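You operate a simulated robot arm through the tools that you are given. There is no shell and no other tool. Be economical: measure what you need, move in short steps, check, and stop when the job is done.

Carry out the task below with a simulated robot arm. There is one attempt and no reset: what you move stays moved.

TASK
Press the extra rinse button three times.

It is judged by the outcome, as a careful person would: the job done as asked, and still so three seconds after it is handed in. It fails if anything else is knocked over, pushed out of place, dropped, spilled or broken.

THE ROBOT
A 7-joint arm with a two-finger parallel gripper, fixed in place. Base frame: the origin is at the foot of the arm, x ahead of it, y to its left, z up. Lengths are in m, angles in degrees, forces in N, time in s.
Its first joint turns from -66.0 to 66.0 degrees. Payload 2.4 kg.
Tool frame: the origin (TCP) lies between the finger pads and is the grasp point; the fingertips stand 0.03 m ahead of it; z points along the fingers, y is the line along which they close. The gripper opens to 0.094 m. The fingers are 0.028 m wide and 0.01 m thick; the gripper's body (0.05 by 0.096 m) begins 0.055 m behind the TCP.
Orientation is told as [roll, pitch, yaw] about the base's x, y, z axes, in that order, counted from this pose: with the fingers straight down and closing along the base's y, the tool's x points along the base's -x, its y along +y and its z along -z.

THE INTERFACE
- The arm moves only by the tool move_arm. Its argument "commands" is text: rows parted by semicolons, each of 7 numbers parted by spaces: the shift along the tool's x, y, z in units of 500 mm (1.0 is 500 mm), then the turn, a rotation vector about the tool's x, y, z in units of 120 degrees (1.0 is 120 degrees), then the finger opening in m, from 0 to 0.094. In form: tx ty tz ax ay az hand; .... A call has 1 to 10 rows; each row is the pose to reach, as a shift and turn from the pose commanded when the call began, along the tool's axes at that moment. A call with a number of a shift or a turn outside -1 to 1 is refused whole. A row lasts 0.2 s, in which the tool goes at most 0.05 m and 8.6 degrees; a call with a longer step from one row to the next is refused whole, and so is a gripper value outside its range. A pose out of reach is approached as far as the arm can. The call stops where the force on the tool passes 40 N (or 10 N more than at its start, if that is more) or the arm is blocked; 0.2 s more then pass. The fingers move at their own pace (about 0.153 m/s each) and stop on an object; they squeeze with about 22 N. The grip force told is the motor's: it shows also when the fingers shut on nothing. Time passes only in rows, and 0.2 s behind the last, so rows that repeat a pose let the fingers close. It gives the time, the measured TCP pose, the force on the tool (base axes), the opening and the grip force at its end, in the units of the frame above (readings bear some noise).
- Cameras (640 x 400 px; columns grow to the right, rows downward): "scene" is fixed at [0.0295, 0.4698, 1.4348]; the picture's right is [-0.82, -0.58, 0.00], its down [-0.38, 0.53, -0.76] and it looks along [0.44, -0.62, -0.65] (base axes); focal length 333 px, centre (320, 200). "wrist" rides on the gripper at [-0.037, 0, -0.058] in the tool frame; the picture's right is [0.00, -1.00, 0.00], its down [0.97, 0.00, -0.24] and it looks along [0.24, 0.00, 0.97] (tool axes); focal length 218 px, centre (320, 200).
- capture(camera): a new picture of that camera. No time passes.
- locate(camera, pixels): there is no depth. For up to 12 entries [column, row, z] of the newest picture of that camera ("zoom" is the newest enlarged one), the place [x, y] in the base frame at which the ray of that pixel passes the height z, good to about 0.002 m. No time passes.
- inspect(camera, box): a new picture of the part [left, top, right, bottom] of that camera's present view, enlarged. No time passes.
- hand_in(): hands the job in; it is judged then, once.

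Work in short steps. Measure before you move; look again where a grasp or a placing could have gone wrong, and mend it. You have 60 turns and 26 pictures in all, the two below and enlarged ones among them. Open the gripper and draw the arm clear of the work before you hand the job in, unless the task says otherwise; then end with one line.

The tools are called after ">>>" as a command line: name --argument value ..., lists and objects as JSON in quotes. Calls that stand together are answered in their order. move_arm: Moves the arm, as the interface text tells. Its arguments: {"type":"object","properties":{"commands":{"type":"string"}},"required":["commands"]} The other tools are called the same way: capture (camera) takes a picture; locate (camera, pixels) gives the place at which the rays of pixels pass given heights; inspect (camera, box) takes an enlarged picture of a part of a camera's view; hand_in () hands the job in.

At the start:

```text
clock: 0.0
eef_pos: [0.3738, 0.1181, 0.9893]
tool_rot: [0.0, 0.0, 0.0]
ft_force: [-0.4, -0.2, 0.2]
grip_width: 0.0942
gripper_force: 0.1
```

scene: 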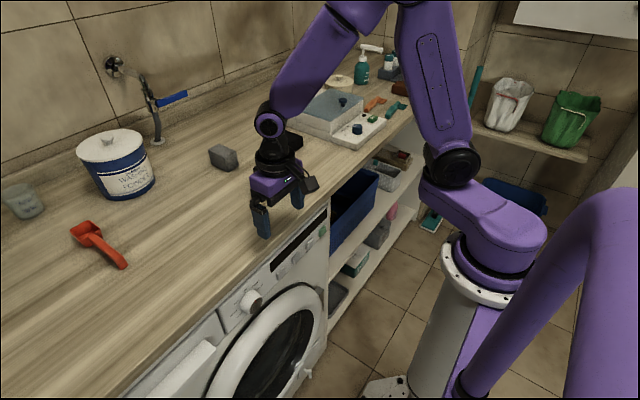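
wrist: 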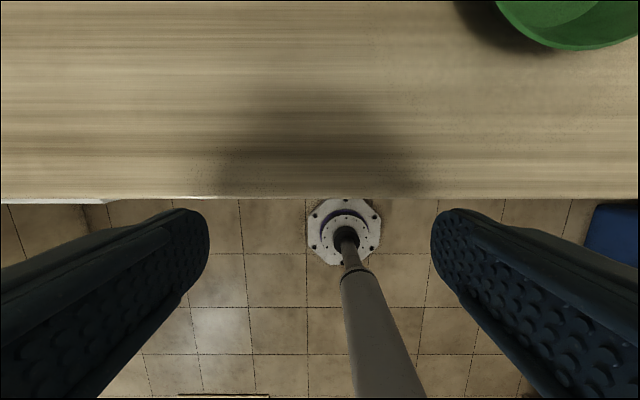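

The washer's panel appears around (215–330, 210–330), below the counter edge. I'll enlarge it to find the buttons.

>>> inspect --camera "scene" --box '[210, 190, 340, 340]'

>>> inspect --camera "scene" --box '[265, 200, 335, 280]'

```text
2.67 times, centred on (275, 265) of scene
```

zoom: 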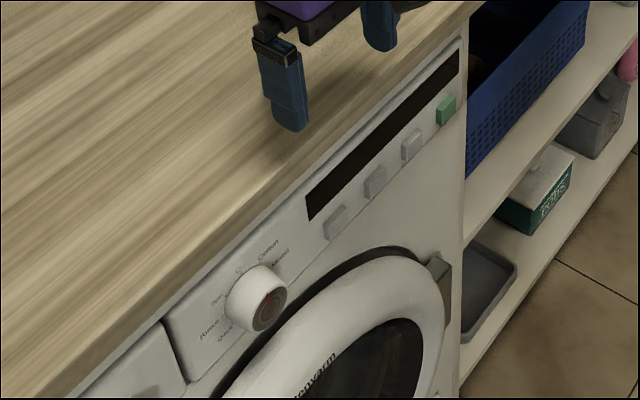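

```text
5.00 times, centred on (300, 240) of scene
```

zoom: 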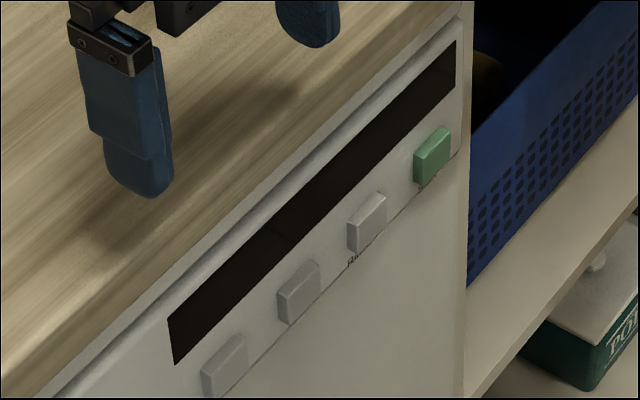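

Four buttons in a row, with labels beneath them; one label reads "Rin…". I'll measure where the counter edge and buttons lie.

>>> locate --camera "zoom" --pixels '[[455, 5, 0.744], [60, 360, 0.744], [366, 222, 0.7], [366, 222, 0.66], [366, 222, 0.62], [224, 365, 0.66], [224, 365, 0.62], [432, 155, 0.66], [432, 155, 0.62], [298, 292, 0.66], [298, 292, 0.62], [455, 20, 0.72]]'

```text
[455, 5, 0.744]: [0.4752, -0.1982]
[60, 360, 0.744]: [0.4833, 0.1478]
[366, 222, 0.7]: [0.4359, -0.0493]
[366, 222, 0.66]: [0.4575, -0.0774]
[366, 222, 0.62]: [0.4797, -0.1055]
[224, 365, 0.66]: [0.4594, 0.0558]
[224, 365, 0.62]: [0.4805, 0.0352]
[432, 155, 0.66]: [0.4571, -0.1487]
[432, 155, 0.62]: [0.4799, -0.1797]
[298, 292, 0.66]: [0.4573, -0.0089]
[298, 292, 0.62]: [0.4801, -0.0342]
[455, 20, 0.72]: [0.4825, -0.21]
```

Buttons lie on a plane near x≈0.48, z≈0.62, at y≈0.036, −0.033, −0.104 and −0.178. I'll pull back and pitch the tool forward to read the labels with the wrist camera.

>>> move_arm --commands "0.025 -0.03 0 0 -0.0625 0 0.094; 0.05 -0.06 0 0 -0.125 0 0.094; 0.075 -0.09 0 0 -0.1875 0 0.094; 0.1 -0.12 0 0 -0.25 0 0.094; 0.125 -0.15 0 0 -0.3125 0 0.094; 0.15 -0.18 0 0 -0.375 0 0.094; 0.175 -0.21 0 0 -0.4375 0 0.094; 0.2 -0.24 0 0 -0.5 0 0.094"

>>> capture --camera "wrist"

```text
clock: 1.8
eef_pos: [0.317, 0.0724, 1.0038]
tool_rot: [-0.7, -59.8, 0.5]
ft_force: [0.0, 0.1, -0.7]
grip_width: 0.094
gripper_force: 0.2
out of reach, approached as far as the arm can: row 6, 7, 8
```

```text
21 pictures are left
```

wrist: 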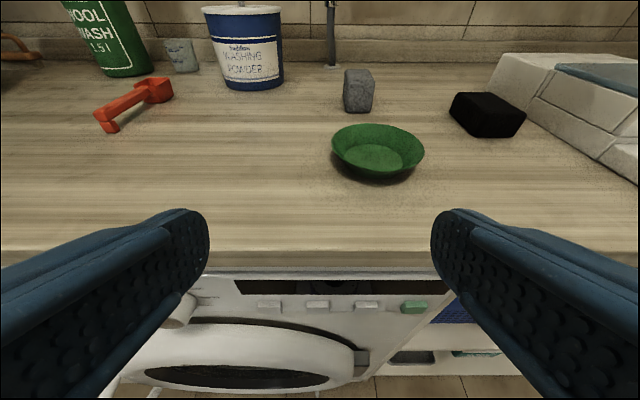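

The four buttons show at (270,304), (318,304), (367,304) and (412,306). I'll enlarge to read the labels.

>>> inspect --camera "wrist" --box '[240, 275, 440, 335]'

```text
3.20 times, centred on (340, 305) of wrist
```

zoom: 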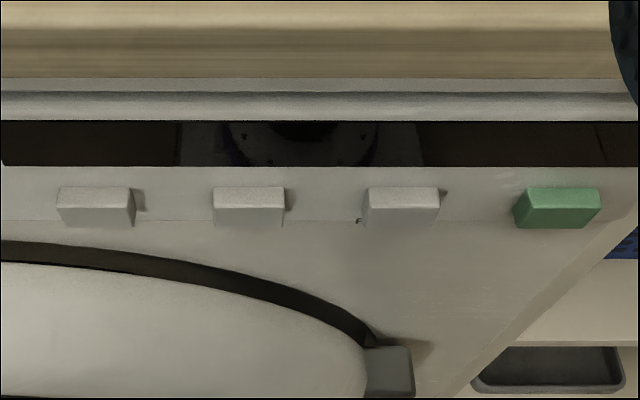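

Labels are hidden under the buttons from up here; I'll lower the tool about 0.24 m.

>>> move_arm --commands "0.083 0 0.048 0 0 0 0.094; 0.166 0 0.096 0 0 0 0.094; 0.249 0 0.144 0 0 0 0.094; 0.332 0 0.192 0 0 0 0.094; 0.415 0 0.24 0 0 0 0.094"

>>> capture --camera "wrist"

```text
clock: 2.7
eef_pos: [0.3487, 0.1585, 0.9265]
tool_rot: [-0.1, -61.3, 0.5]
ft_force: [-35.1, 9.5, 12.5]
grip_width: 0.0887
gripper_force: 0.1
stopped in row 4: the force on the tool passed its limit (the readings are from after the stop); the commanded pose is now the measured one
out of reach, approached as far as the arm can: row 1, 2, 3, 4
```

```text
19 pictures are left
```

wrist: 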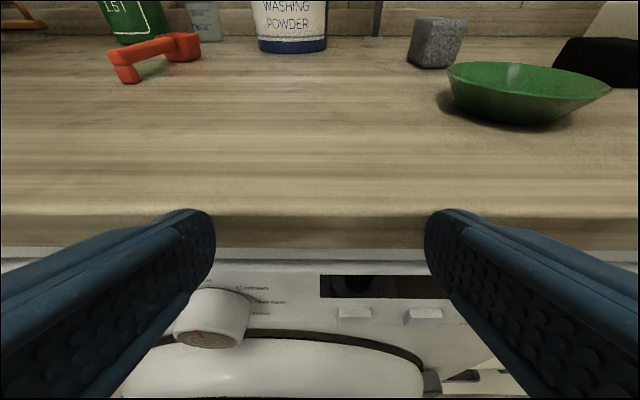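

The arm moved sideways and hit something with 35 N. I'll look at the scene.

>>> capture --camera "scene"

```text
18 pictures are left
```

scene: 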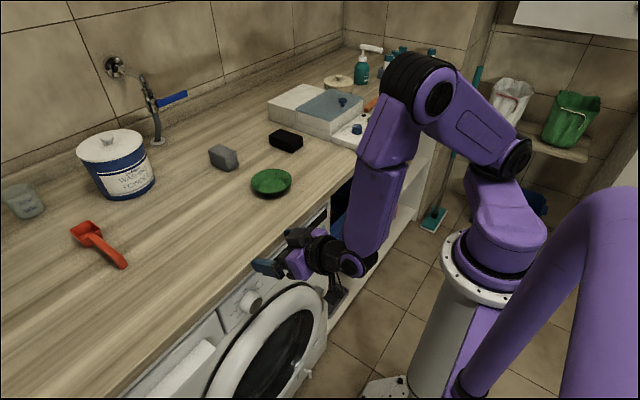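

Nothing in the scene is disturbed and the tool is in free air, so this is probably the folded wrist reaching its limit. I'll pause, then reduce the pitch toward −45°.

>>> move_arm --commands "0 0 0 0 0 0 0.094; 0 0 0 0 0.04 0 0.094; 0 0 0 0 0.08 0 0.094; 0 0 0 0 0.136 0 0.094; 0 0 0 0 0.136 0 0.094"

```text
clock: 3.1
eef_pos: [0.3494, 0.1592, 0.9268]
tool_rot: [0.0, -60.8, 0.8]
ft_force: [-15.7, 5.3, 7.2]
grip_width: 0.0907
gripper_force: 0.0
stopped in row 2: the force on the tool passed its limit (the readings are from after the stop); the commanded pose is now the measured one
```

Still a contact force of about 15 N. I'll enlarge the gripper in the scene view to see what it touches.

>>> inspect --camera "scene" --box '[230, 200, 390, 320]'

```text
3.33 times, centred on (310, 260) of scene
```

zoom: 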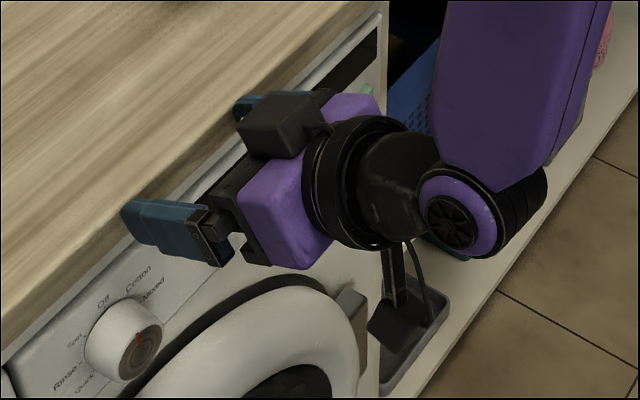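

The cause isn't visible. I'll ease off along the force direction, which is mostly upward, in small steps with no turn.

>>> move_arm --commands "0 0 0 0 0 0 0.094; -0.015 0 -0.01 0 0 0 0.094; -0.03 0 -0.02 0 0 0 0.094; -0.045 0 -0.03 0 0 0 0.094; -0.06 0 -0.04 0 0 0 0.094"

```text
clock: 4.3
eef_pos: [0.3482, 0.1573, 0.962]
tool_rot: [-0.2, -60.7, 0.4]
ft_force: [-0.8, -0.8, -0.9]
grip_width: 0.0941
gripper_force: 0.0
```

Free again. Now I'll rotate back to about −45° pitch and move y toward 0.

>>> move_arm --commands "0 0 0 0 0.03 0 0.094; 0 0 0 0 0.06 0 0.094; 0 0 0 0 0.09 0 0.094; 0 -0.03 0 0 0.13 0 0.094; 0 -0.06 0 0 0.13 0 0.094; 0 -0.12 0 0 0.13 0 0.094; 0 -0.18 0 0 0.13 0 0.094; 0 -0.24 0 0 0.13 0 0.094; 0 -0.3 0 0 0.13 0 0.094"

```text
clock: 6.3
eef_pos: [0.3602, 0.0171, 0.965]
tool_rot: [-0.6, -44.9, 0.5]
ft_force: [0.6, -0.6, 0.0]
grip_width: 0.0939
gripper_force: 0.1
out of reach, approached as far as the arm can: row 9
```

Now lowering straight down 0.12 m in small steps.

>>> move_arm --commands "0.042 0 0.042 0 0 0 0.094; 0.085 0 0.085 0 0 0 0.094; 0.127 0 0.127 0 0 0 0.094; 0.17 0 0.17 0 0 0 0.094"

>>> capture --camera "scene"

```text
clock: 6.9
eef_pos: [0.3755, 0.0343, 0.9518]
tool_rot: [-0.3, -45.4, 0.6]
ft_force: [-34.8, -9.4, 38.7]
grip_width: 0.0886
gripper_force: 0.0
stopped in row 3: the force on the tool passed its limit (the readings are from after the stop); the commanded pose is now the measured one
out of reach, approached as far as the arm can: row 1, 2, 3
```

```text
16 pictures are left
```

scene: 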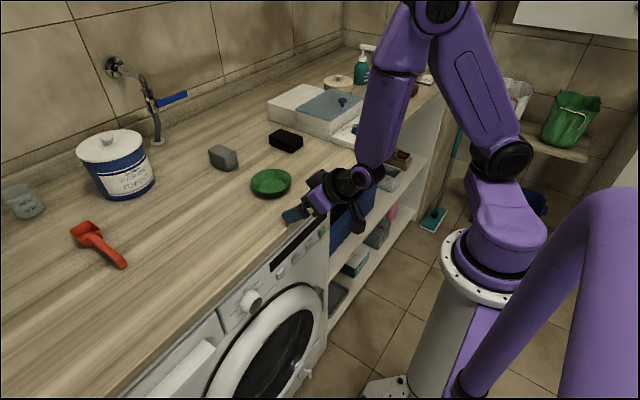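

The wrist is folded too close to the shoulder up here; it should be easier lower down. I'll ease up and return the tool to vertical, then descend in front of the counter before pitching.

>>> move_arm --commands "0 0 0 0 0 0 0.094; -0.03 0 -0.03 0 0 0 0.094; -0.05 0 -0.05 0 0.06 0 0.094; -0.05 0 -0.05 0 0.12 0 0.094; -0.05 0 -0.05 0 0.18 0 0.094; -0.05 0 -0.05 0 0.24 0 0.094; -0.05 0 -0.05 0 0.3 0 0.094; -0.05 0 -0.05 0 0.375 0 0.094"

```text
refused: row 8 steps farther than a row can; nothing moved
```

>>> move_arm --commands "0 0 0 0 0 0 0.094; -0.03 0 -0.03 0 0 0 0.094; -0.05 0 -0.05 0 0.06 0 0.094; -0.05 0 -0.05 0 0.12 0 0.094; -0.05 0 -0.05 0 0.18 0 0.094; -0.05 0 -0.05 0 0.24 0 0.094; -0.05 0 -0.05 0 0.31 0 0.094; -0.05 0 -0.05 0 0.375 0 0.094"

```text
clock: 8.7
eef_pos: [0.3771, 0.0348, 0.9848]
tool_rot: [-0.1, -0.2, 0.3]
ft_force: [-0.6, 0.3, 0.0]
grip_width: 0.0938
gripper_force: 0.0
out of reach, approached as far as the arm can: row 6
```

Vertical now. I'll lower along x≈0.36 toward z≈0.80.

>>> move_arm --commands "0.01 0 0.06 0 0 0 0.094; 0.02 0 0.12 0 0 0 0.094; 0.03 0 0.18 0 0 0 0.094; 0.035 0 0.24 0 0 0 0.094; 0.035 0 0.3 0 0 0 0.094; 0.035 0 0.36 0 0 0 0.094"

```text
clock: 9.3
eef_pos: [0.3703, 0.0349, 0.9498]
tool_rot: [0.0, -0.5, 0.4]
ft_force: [-15.2, -1.2, 37.0]
grip_width: 0.0932
gripper_force: 0.1
stopped in row 2: the force on the tool passed its limit (the readings are from after the stop); the commanded pose is now the measured one
```

The contacts make sense if the counter top is really near z≈0.91 and not 0.744: the edge in three wrist views triangulates to about (x 0.38, z 0.916), and the fingertips touched at z≈0.92. I'll back up a little and re-measure with that height.

>>> move_arm --commands "0 0 0 0 0 0 0.094; 0 0 -0.05 0 0 0 0.094; 0 0 -0.1 0 0 0 0.094"

>>> capture --camera "wrist"

>>> inspect --camera "scene" --box '[265, 200, 335, 280]'

>>> locate --camera "zoom" --pixels '[[455, 5, 0.92], [60, 360, 0.92], [366, 222, 0.88], [366, 222, 0.84], [366, 222, 0.8], [224, 365, 0.84], [224, 365, 0.8], [432, 155, 0.84], [432, 155, 0.8], [298, 292, 0.84], [298, 292, 0.8]]'

```text
clock: 10.1
eef_pos: [0.3717, 0.0334, 0.9974]
tool_rot: [-0.1, -0.6, 0.2]
ft_force: [-0.1, 0.0, -0.1]
grip_width: 0.0941
gripper_force: 0.0
```

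```text
15 pictures are left
```

wrist: 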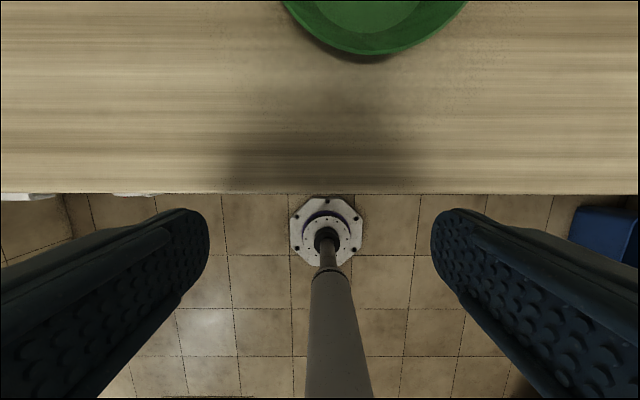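

```text
5.00 times, centred on (300, 240) of scene
```

zoom: 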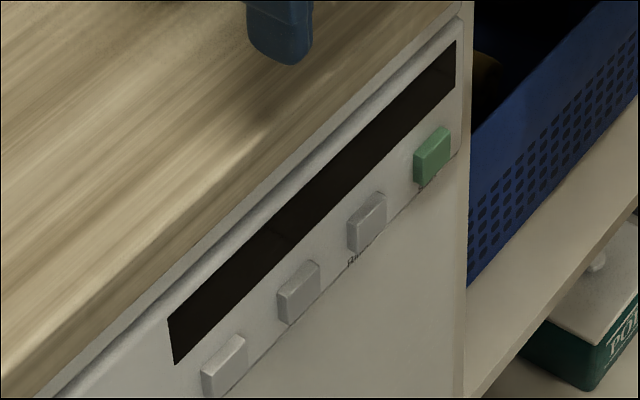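

```text
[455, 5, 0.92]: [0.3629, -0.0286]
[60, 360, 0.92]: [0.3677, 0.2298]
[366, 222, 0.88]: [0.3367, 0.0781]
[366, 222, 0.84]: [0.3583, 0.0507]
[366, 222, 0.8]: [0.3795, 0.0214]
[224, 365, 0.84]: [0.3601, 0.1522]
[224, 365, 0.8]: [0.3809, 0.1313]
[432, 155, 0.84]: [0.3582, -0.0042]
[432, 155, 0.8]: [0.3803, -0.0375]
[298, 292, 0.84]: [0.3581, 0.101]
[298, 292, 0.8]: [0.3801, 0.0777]
```

The counter edge is at x≈0.37, z≈0.92; buttons are near x≈0.378, z≈0.80–0.81, at y≈0.135, 0.08, 0.025 and −0.03. I'll pull back to x≈0.31, pitch to −45°, then descend in front of the panel.

>>> move_arm --commands "0.02 0.03 0 0 -0.03 0 0.094; 0.04 0.06 0 0 -0.08 0 0.094; 0.06 0.09 0 0 -0.13 0 0.094; 0.08 0.12 0 0 -0.18 0 0.094; 0.1 0.15 0 0 -0.23 0 0.094; 0.11 0.15 0 0 -0.28 0 0.094; 0.11 0.15 0 0 -0.33 0 0.094; 0.11 0.15 0 0 -0.375 0 0.094"

```text
clock: 11.9
eef_pos: [0.3173, 0.1098, 0.9975]
tool_rot: [-0.1, -45.7, 0.3]
ft_force: [1.4, 0.7, -1.1]
grip_width: 0.0941
gripper_force: 0.1
```

Reached exactly. Now straight down about 0.10 m, with the fingertips at x≈0.34.

>>> move_arm --commands "0.046 0 0.036 0 0 0 0.094; 0.09 0 0.076 0 0 0 0.094; 0.132 0 0.118 0 0 0 0.094; 0.15 0 0.136 0 0 0 0.094"

>>> capture --camera "wrist"

```text
clock: 12.9
eef_pos: [0.3175, 0.1226, 0.9088]
tool_rot: [-0.6, -45.5, 0.6]
ft_force: [-0.2, 0.4, -0.6]
grip_width: 0.0942
gripper_force: 0.2
out of reach, approached as far as the arm can: row 3, 4
```

```text
13 pictures are left
```

wrist: 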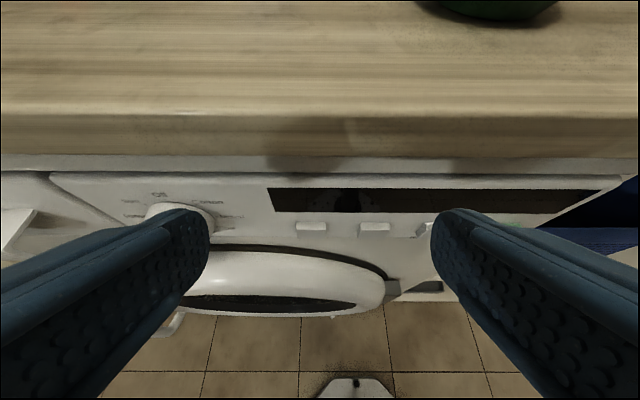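

Buttons now at (311,227), (375,227) and (405,230). I'll lower a bit more and shift toward y≈0.07 to see the labels under them.

>>> inspect --camera "wrist" --box '[280, 205, 440, 255]'

>>> move_arm --commands "0.03 0 0.034 0 0 0 0.094; 0.06 0 0.068 0 0 0 0.094; 0.09 0 0.102 0 0 0 0.094"

>>> capture --camera "wrist"

```text
4.00 times, centred on (360, 230) of wrist
```

zoom: 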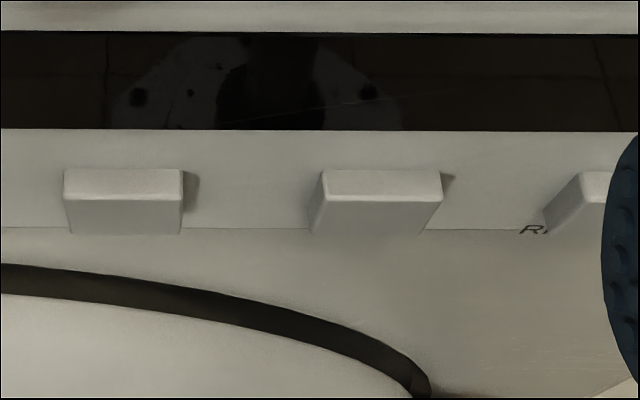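

```text
clock: 13.7
eef_pos: [0.3337, 0.1469, 0.8711]
tool_rot: [-0.7, -45.4, 0.6]
ft_force: [-0.3, 0.6, -1.0]
grip_width: 0.0939
gripper_force: 0.1
out of reach, approached as far as the arm can: row 1, 2, 3
```

```text
11 pictures are left
```

wrist: 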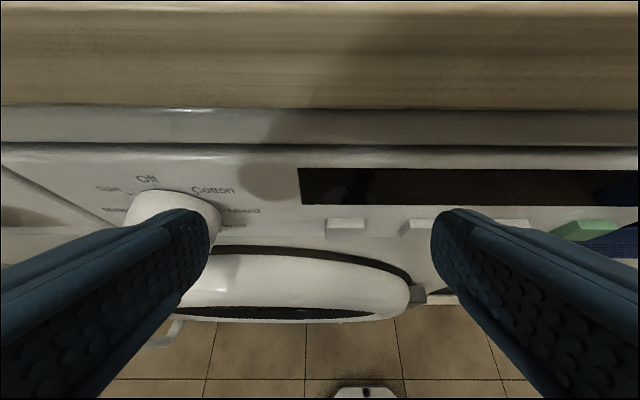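

Reach worsens at this tilt as I go lower. Before re-posing, I'll close the fingers so they don't hide the buttons, then read the labels.

>>> move_arm --commands "0 0 0 0 0 0 0; 0 0 0 0 0 0 0; 0 0 0 0 0 0 0"

>>> inspect --camera "wrist" --box '[310, 180, 640, 270]'

```text
clock: 14.5
eef_pos: [0.3354, 0.1476, 0.8705]
tool_rot: [-0.7, -45.5, 0.6]
ft_force: [-0.4, -0.3, -0.3]
grip_width: 0.0001
gripper_force: 22.0
```

```text
1.94 times, centred on (475, 225) of wrist
```

zoom: 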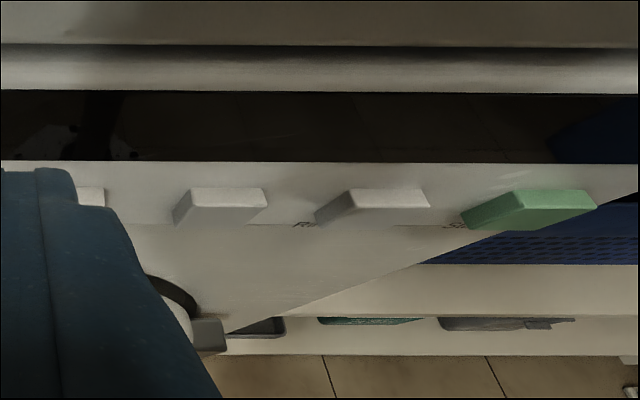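

The third button's label starts "R…", the green one's "St…" (Start). To confirm, I'll raise clear and then turn the tool 90° about its axis, so the wide side of the wrist view faces the panel and the camera body stays clear of the counter.

>>> move_arm --commands "-0.045 0 -0.045 0 0 0 0; -0.09 0 -0.09 0 0 0 0; -0.135 0 -0.135 0 0 0 0; -0.18 0 -0.18 0 0 0 0; -0.17 0 -0.19 0 0.06 0 0; -0.16 0 -0.2 0 0.12 0 0; -0.15 0 -0.21 0 0.18 0 0; -0.14 0 -0.22 0 0.24 0 0; -0.13 0 -0.23 0 0.3 0 0; -0.13 0 -0.23 0 0.37 0 0"

>>> inspect --camera "scene" --box '[290, 220, 330, 280]'

```text
clock: 16.7
eef_pos: [0.299, 0.1479, 0.9985]
tool_rot: [-0.1, -1.2, 0.1]
ft_force: [0.4, 0.5, -0.4]
grip_width: 0.0001
gripper_force: 22.0
```

```text
6.67 times, centred on (310, 250) of scene
```

zoom: 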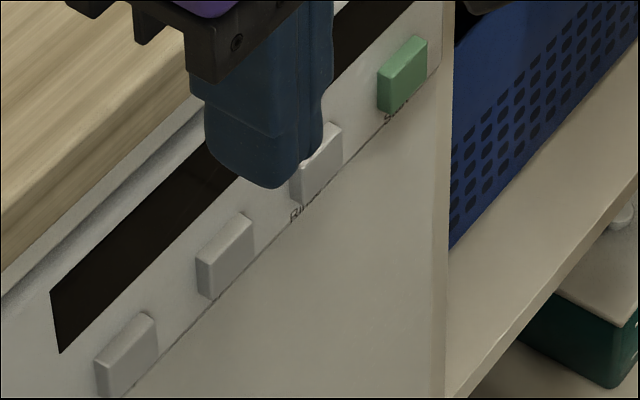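

Now yaw 84° and move toward x≈0.25, y≈0.03.

>>> move_arm --commands "0.01 -0.024 0 0 0 -0.07 0; 0.02 -0.048 0 0 0 -0.14 0; 0.03 -0.072 0 0 0 -0.21 0; 0.04 -0.096 0 0 0 -0.28 0; 0.05 -0.12 0 0 0 -0.35 0; 0.06 -0.144 0 0 0 -0.42 0; 0.07 -0.168 0 0 0 -0.49 0; 0.08 -0.192 0 0 0 -0.56 0; 0.09 -0.216 0 0 0 -0.63 0; 0.1 -0.24 0 0 0 -0.7 0"

```text
clock: 18.9
eef_pos: [0.25, 0.026, 0.9957]
tool_rot: [-1.2, 0.0, 84.4]
ft_force: [0.2, 0.1, 0.7]
grip_width: 0.0
gripper_force: 21.9
```

Good. Finish the yaw and lower to z≈0.84 in front of the panel.

>>> move_arm --commands "0 0 0.05 0 0 -0.024 0; 0 0 0.1 0 0 -0.047 0; 0 0 0.15 0 0 -0.047 0; 0 0 0.2 0 0 -0.047 0; 0 0 0.25 0 0 -0.047 0; 0 0 0.31 0 0 -0.047 0"

>>> capture --camera "wrist"

```text
clock: 20.3
eef_pos: [0.2491, 0.0303, 0.8512]
tool_rot: [-0.4, -0.8, 89.9]
ft_force: [0.2, -0.2, 0.3]
grip_width: 0.0
gripper_force: 22.0
out of reach, approached as far as the arm can: row 6
```

```text
8 pictures are left
```

wrist: 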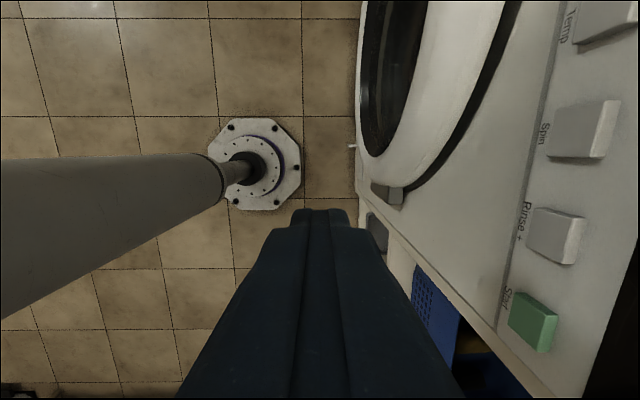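

Labels read Temp, Spin, Rinse +, Start, so "Rinse +" at (556,234) is the extra rinse button. I'll fix its 3D position by crossing this ray with the scene ray.

>>> locate --camera "wrist" --pixels '[[575, 237, 0.8], [575, 237, 0.81], [575, 237, 0.82], [575, 237, 0.83], [530, 232, 0.8], [530, 232, 0.81], [552, 210, 0.81], [552, 264, 0.81], [585, 130, 0.81], [535, 320, 0.81]]'

>>> inspect --camera "wrist" --box '[480, 190, 640, 290]'

```text
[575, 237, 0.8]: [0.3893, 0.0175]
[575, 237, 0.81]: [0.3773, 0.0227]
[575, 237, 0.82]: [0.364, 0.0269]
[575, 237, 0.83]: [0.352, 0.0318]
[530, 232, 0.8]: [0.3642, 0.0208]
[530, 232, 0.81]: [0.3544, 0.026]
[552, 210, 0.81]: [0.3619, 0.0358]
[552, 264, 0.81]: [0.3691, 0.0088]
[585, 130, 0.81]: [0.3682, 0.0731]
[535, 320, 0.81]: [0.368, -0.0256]
```

```text
4.00 times, centred on (560, 240) of wrist
```

zoom: 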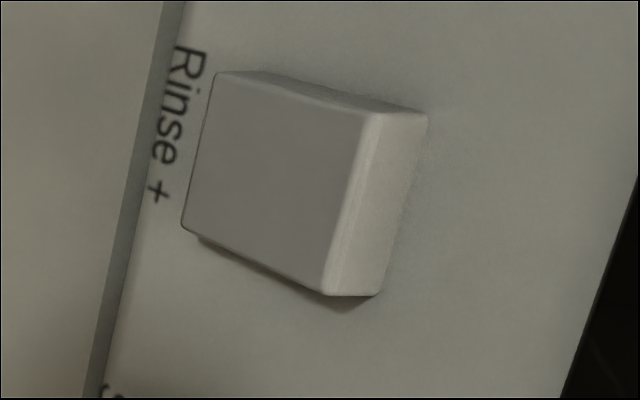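

Crossing the rays puts the button face centre at about (0.385, 0.014, 0.79). I'll open the gripper, tilt about 16° forward so the front finger's tip leads the body, and come to a standoff.

>>> move_arm --commands "0.01 -0.02 0 0.033 0 0 0.094; 0.02 -0.04 0 0.066 0 0 0.094; 0.032 -0.06 0.01 0.1 0 0 0.094; 0.032 -0.08 0.02 0.133 0 0 0.094; 0.032 -0.08 0.02 0.133 0 0 0.094"

>>> capture --camera "wrist"

```text
clock: 21.5
eef_pos: [0.2929, 0.0126, 0.8332]
tool_rot: [-17.1, 0.2, 89.9]
ft_force: [-1.8, -0.4, 0.1]
grip_width: 0.0941
gripper_force: 0.0
out of reach, approached as far as the arm can: row 1
```

```text
6 pictures are left
```

wrist: 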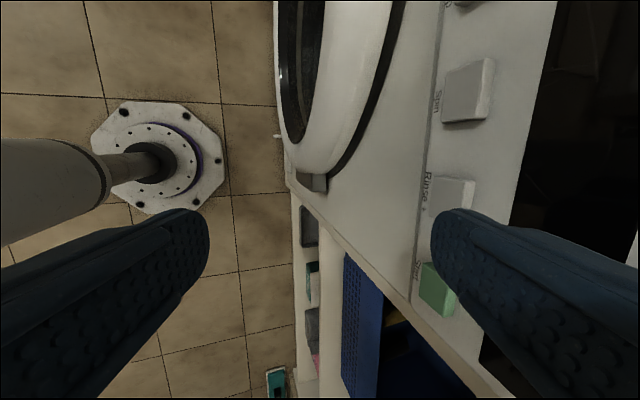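

Standoff reached. "Rinse +" is at about (450,200), partly behind the front finger. Checking its position from here.

>>> locate --camera "wrist" --pixels '[[447, 200, 0.8], [447, 200, 0.79], [447, 200, 0.78], [447, 176, 0.79], [470, 93, 0.79], [437, 290, 0.79], [462, 93, 0.79]]'

>>> inspect --camera "wrist" --box '[380, 130, 540, 230]'

```text
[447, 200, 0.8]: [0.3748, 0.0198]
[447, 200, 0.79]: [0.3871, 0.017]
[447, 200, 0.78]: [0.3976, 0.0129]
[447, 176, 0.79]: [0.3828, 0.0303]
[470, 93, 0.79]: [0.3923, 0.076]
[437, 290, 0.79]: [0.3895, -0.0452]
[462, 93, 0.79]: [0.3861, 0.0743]
```

```text
4.00 times, centred on (460, 180) of wrist
```

zoom: 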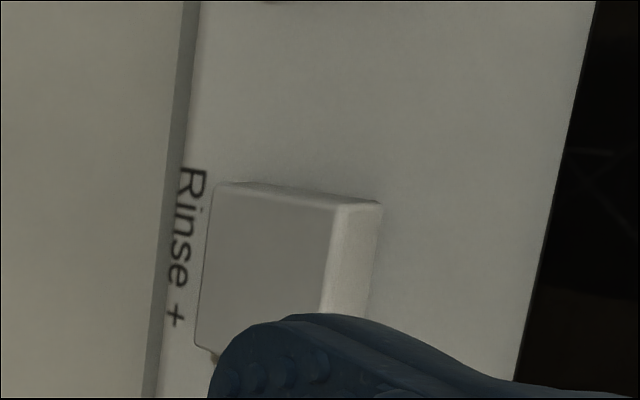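

Face centre refined to (0.385, 0.018, 0.79). Lower the tool so the front fingertip is at that height, staying short of contact.

>>> move_arm --commands "-0.004 0.002 0.024 0 0 0 0.094; -0.008 0.004 0.046 0 0 0 0.094; -0.01 0.004 0.068 0 0 0 0.094; -0.01 0.004 0.068 0 0 0 0.094"

```text
clock: 22.5
eef_pos: [0.3019, 0.0159, 0.7984]
tool_rot: [-17.2, 0.1, 89.8]
ft_force: [0.2, 0.9, -0.1]
grip_width: 0.0938
gripper_force: 0.0
```

On target; one enlarged scene view to check the finger against the button before pressing.

>>> inspect --camera "scene" --box '[280, 200, 350, 270]'

```text
5.71 times, centred on (315, 235) of scene
```

zoom: 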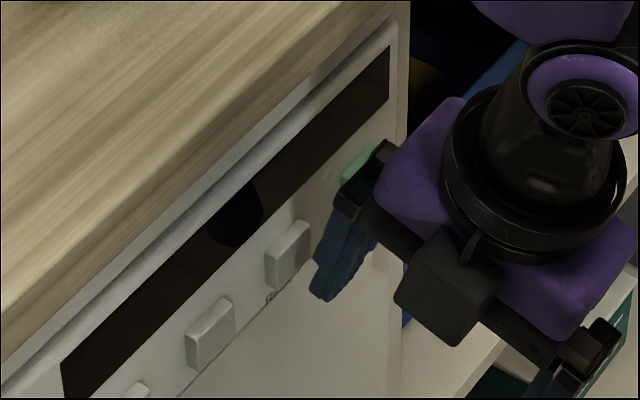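

The fingertip lines up with the "Rinse +" face. I'll advance in +x in small steps to feel for contact.

>>> move_arm --commands "0 -0.0115 0.0035 0 0 0 0.094; 0 -0.023 0.007 0 0 0 0.094; 0 -0.0306 0.0094 0 0 0 0.094; 0 -0.0344 0.0106 0 0 0 0.094; 0 -0.0382 0.0118 0 0 0 0.094"

```text
clock: 23.7
eef_pos: [0.3207, 0.0161, 0.799]
tool_rot: [-17.1, 0.2, 89.8]
ft_force: [-4.2, 2.0, -0.2]
grip_width: 0.0918
gripper_force: 0.0
```

Contact began near x≈0.320, with 4 N and the finger giving slightly. I'll advance another 3 mm and read.

>>> move_arm --commands "0 -0.0019 0.0006 0 0 0 0.094; 0 -0.0038 0.0012 0 0 0 0.094; 0 -0.0057 0.0018 0 0 0 0.094"

>>> inspect --camera "scene" --box '[280, 200, 350, 270]'

```text
clock: 24.5
eef_pos: [0.3228, 0.0161, 0.8002]
tool_rot: [-17.0, 0.2, 89.9]
ft_force: [-7.6, -1.1, 0.1]
grip_width: 0.0896
gripper_force: 0.0
```

```text
5.71 times, centred on (315, 235) of scene
```

zoom: 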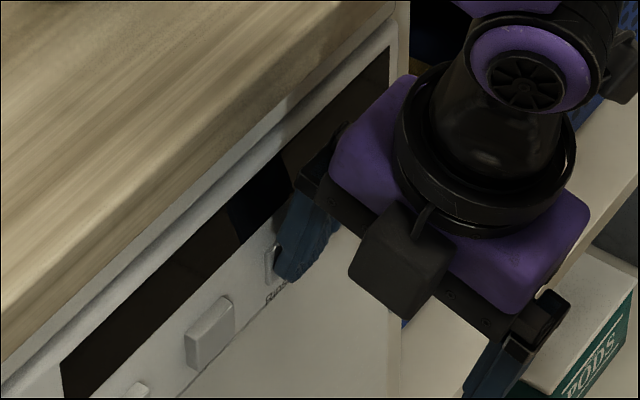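

The button looks nearly flush now. I'll push 4 mm more within this same stroke to make sure it bottoms.

>>> move_arm --commands "0 -0.0038 0.0012 0 0 0 0.094; 0 -0.0077 0.0023 0 0 0 0.094; 0 -0.0077 0.0023 0 0 0 0.094"

>>> inspect --camera "scene" --box '[295, 225, 325, 255]'

```text
clock: 25.3
eef_pos: [0.3262, 0.0173, 0.8001]
tool_rot: [-17.0, 0.2, 90.0]
ft_force: [-18.9, 0.2, 7.1]
grip_width: 0.0848
gripper_force: 0.0
```

```text
13.33 times, centred on (310, 240) of scene
```

zoom: 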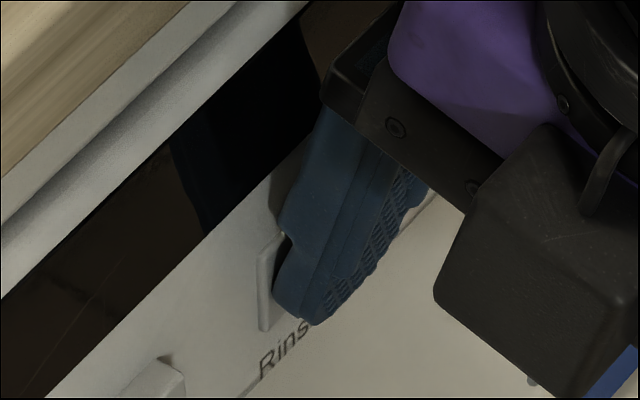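

The button is clearly pushed in and bottomed at about 19 N, which makes press one. I'll retract fully and confirm it springs back.

>>> move_arm --commands "0 0.012 -0.0037 0 0 0 0.094; 0 0.024 -0.0074 0 0 0 0.094; 0 0.04 -0.0123 0 0 0 0.094; 0 0.04 -0.0123 0 0 0 0.094"

>>> inspect --camera "scene" --box '[295, 225, 325, 255]'

```text
clock: 26.3
eef_pos: [0.307, 0.0162, 0.7994]
tool_rot: [-17.2, 0.1, 89.9]
ft_force: [0.2, 0.5, 0.9]
grip_width: 0.0939
gripper_force: 0.0
```

```text
13.33 times, centred on (310, 240) of scene
```

zoom: 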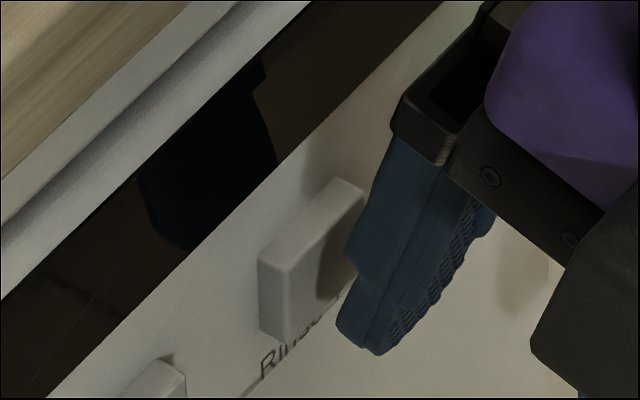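

The button sprang back out, so press one is complete. Second press is the same stroke and retract.

>>> move_arm --commands "0 -0.012 0.0037 0 0 0 0.094; 0 -0.024 0.0074 0 0 0 0.094; 0 -0.033 0.0102 0 0 0 0.094; 0 -0.04 0.0123 0 0 0 0.094; 0 -0.04 0.0123 0 0 0 0.094"

>>> move_arm --commands "0 0.012 -0.0037 0 0 0 0.094; 0 0.024 -0.0074 0 0 0 0.094; 0 0.04 -0.0123 0 0 0 0.094; 0 0.04 -0.0123 0 0 0 0.094"

```text
clock: 27.5
eef_pos: [0.3251, 0.0156, 0.7998]
tool_rot: [-16.9, 0.2, 89.9]
ft_force: [-13.8, 0.2, 0.3]
grip_width: 0.0867
gripper_force: 0.0
```

```text
clock: 28.5
eef_pos: [0.3088, 0.0162, 0.7991]
tool_rot: [-17.2, 0.2, 89.8]
ft_force: [0.2, 0.2, 0.3]
grip_width: 0.0939
gripper_force: 0.0
```

The second press reached the same tip depth as the first, and the finger is clear again. Third press follows.

>>> move_arm --commands "0 -0.012 0.0037 0 0 0 0.094; 0 -0.024 0.0074 0 0 0 0.094; 0 -0.033 0.0102 0 0 0 0.094; 0 -0.04 0.0123 0 0 0 0.094; 0 -0.04 0.0123 0 0 0 0.094"

>>> inspect --camera "scene" --box '[295, 225, 325, 255]'

```text
clock: 29.7
eef_pos: [0.3266, 0.0154, 0.8003]
tool_rot: [-16.9, 0.2, 89.8]
ft_force: [-15.8, 0.7, 2.5]
grip_width: 0.0857
gripper_force: 0.0
```

```text
13.33 times, centred on (310, 240) of scene
```

zoom: 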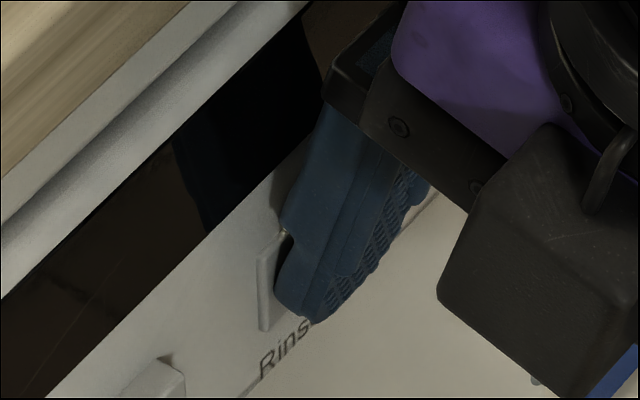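

Third press is fully in, the same as the first. I'll retract from the panel and raise the arm clear.

>>> move_arm --commands "0 0.03 -0.009 0 0 0 0.094; 0 0.06 -0.018 0 0 0 0.094; 0 0.096 -0.03 0 0 0 0.094; 0 0.082 -0.077 0 0 0 0.094; 0 0.067 -0.125 0 0 0 0.094; 0 0.052 -0.173 0 0 0 0.094; 0 0.037 -0.221 0 0 0 0.094; 0 0.022 -0.269 0 0 0 0.094; 0 0.007 -0.317 0 0 0 0.094; 0 0.007 -0.317 0 0 0 0.094"

>>> capture --camera "scene"

```text
clock: 31.9
eef_pos: [0.2775, 0.0172, 0.9515]
tool_rot: [-17.1, 0.1, 89.9]
ft_force: [-0.9, 0.0, -0.2]
grip_width: 0.0939
gripper_force: 0.0
out of reach, approached as far as the arm can: row 8
```

```text
refused: no pictures are left
```

The arm is clear of the panel, the gripper is open and there is no contact force, so I'm handing in.

>>> hand_in

```text
The job is handed in.
```

I pressed the extra rinse button, labelled "Rinse +", three times and drew the arm clear with the gripper open. Pictures show it fully in on the first and third presses, and the second matched by force and depth. Early on the open fingers touched the counter a few times because it sits higher than stated (about z = 0.92, not 0.744). Nothing looked disturbed in later pictures, but I had none left for a final check.
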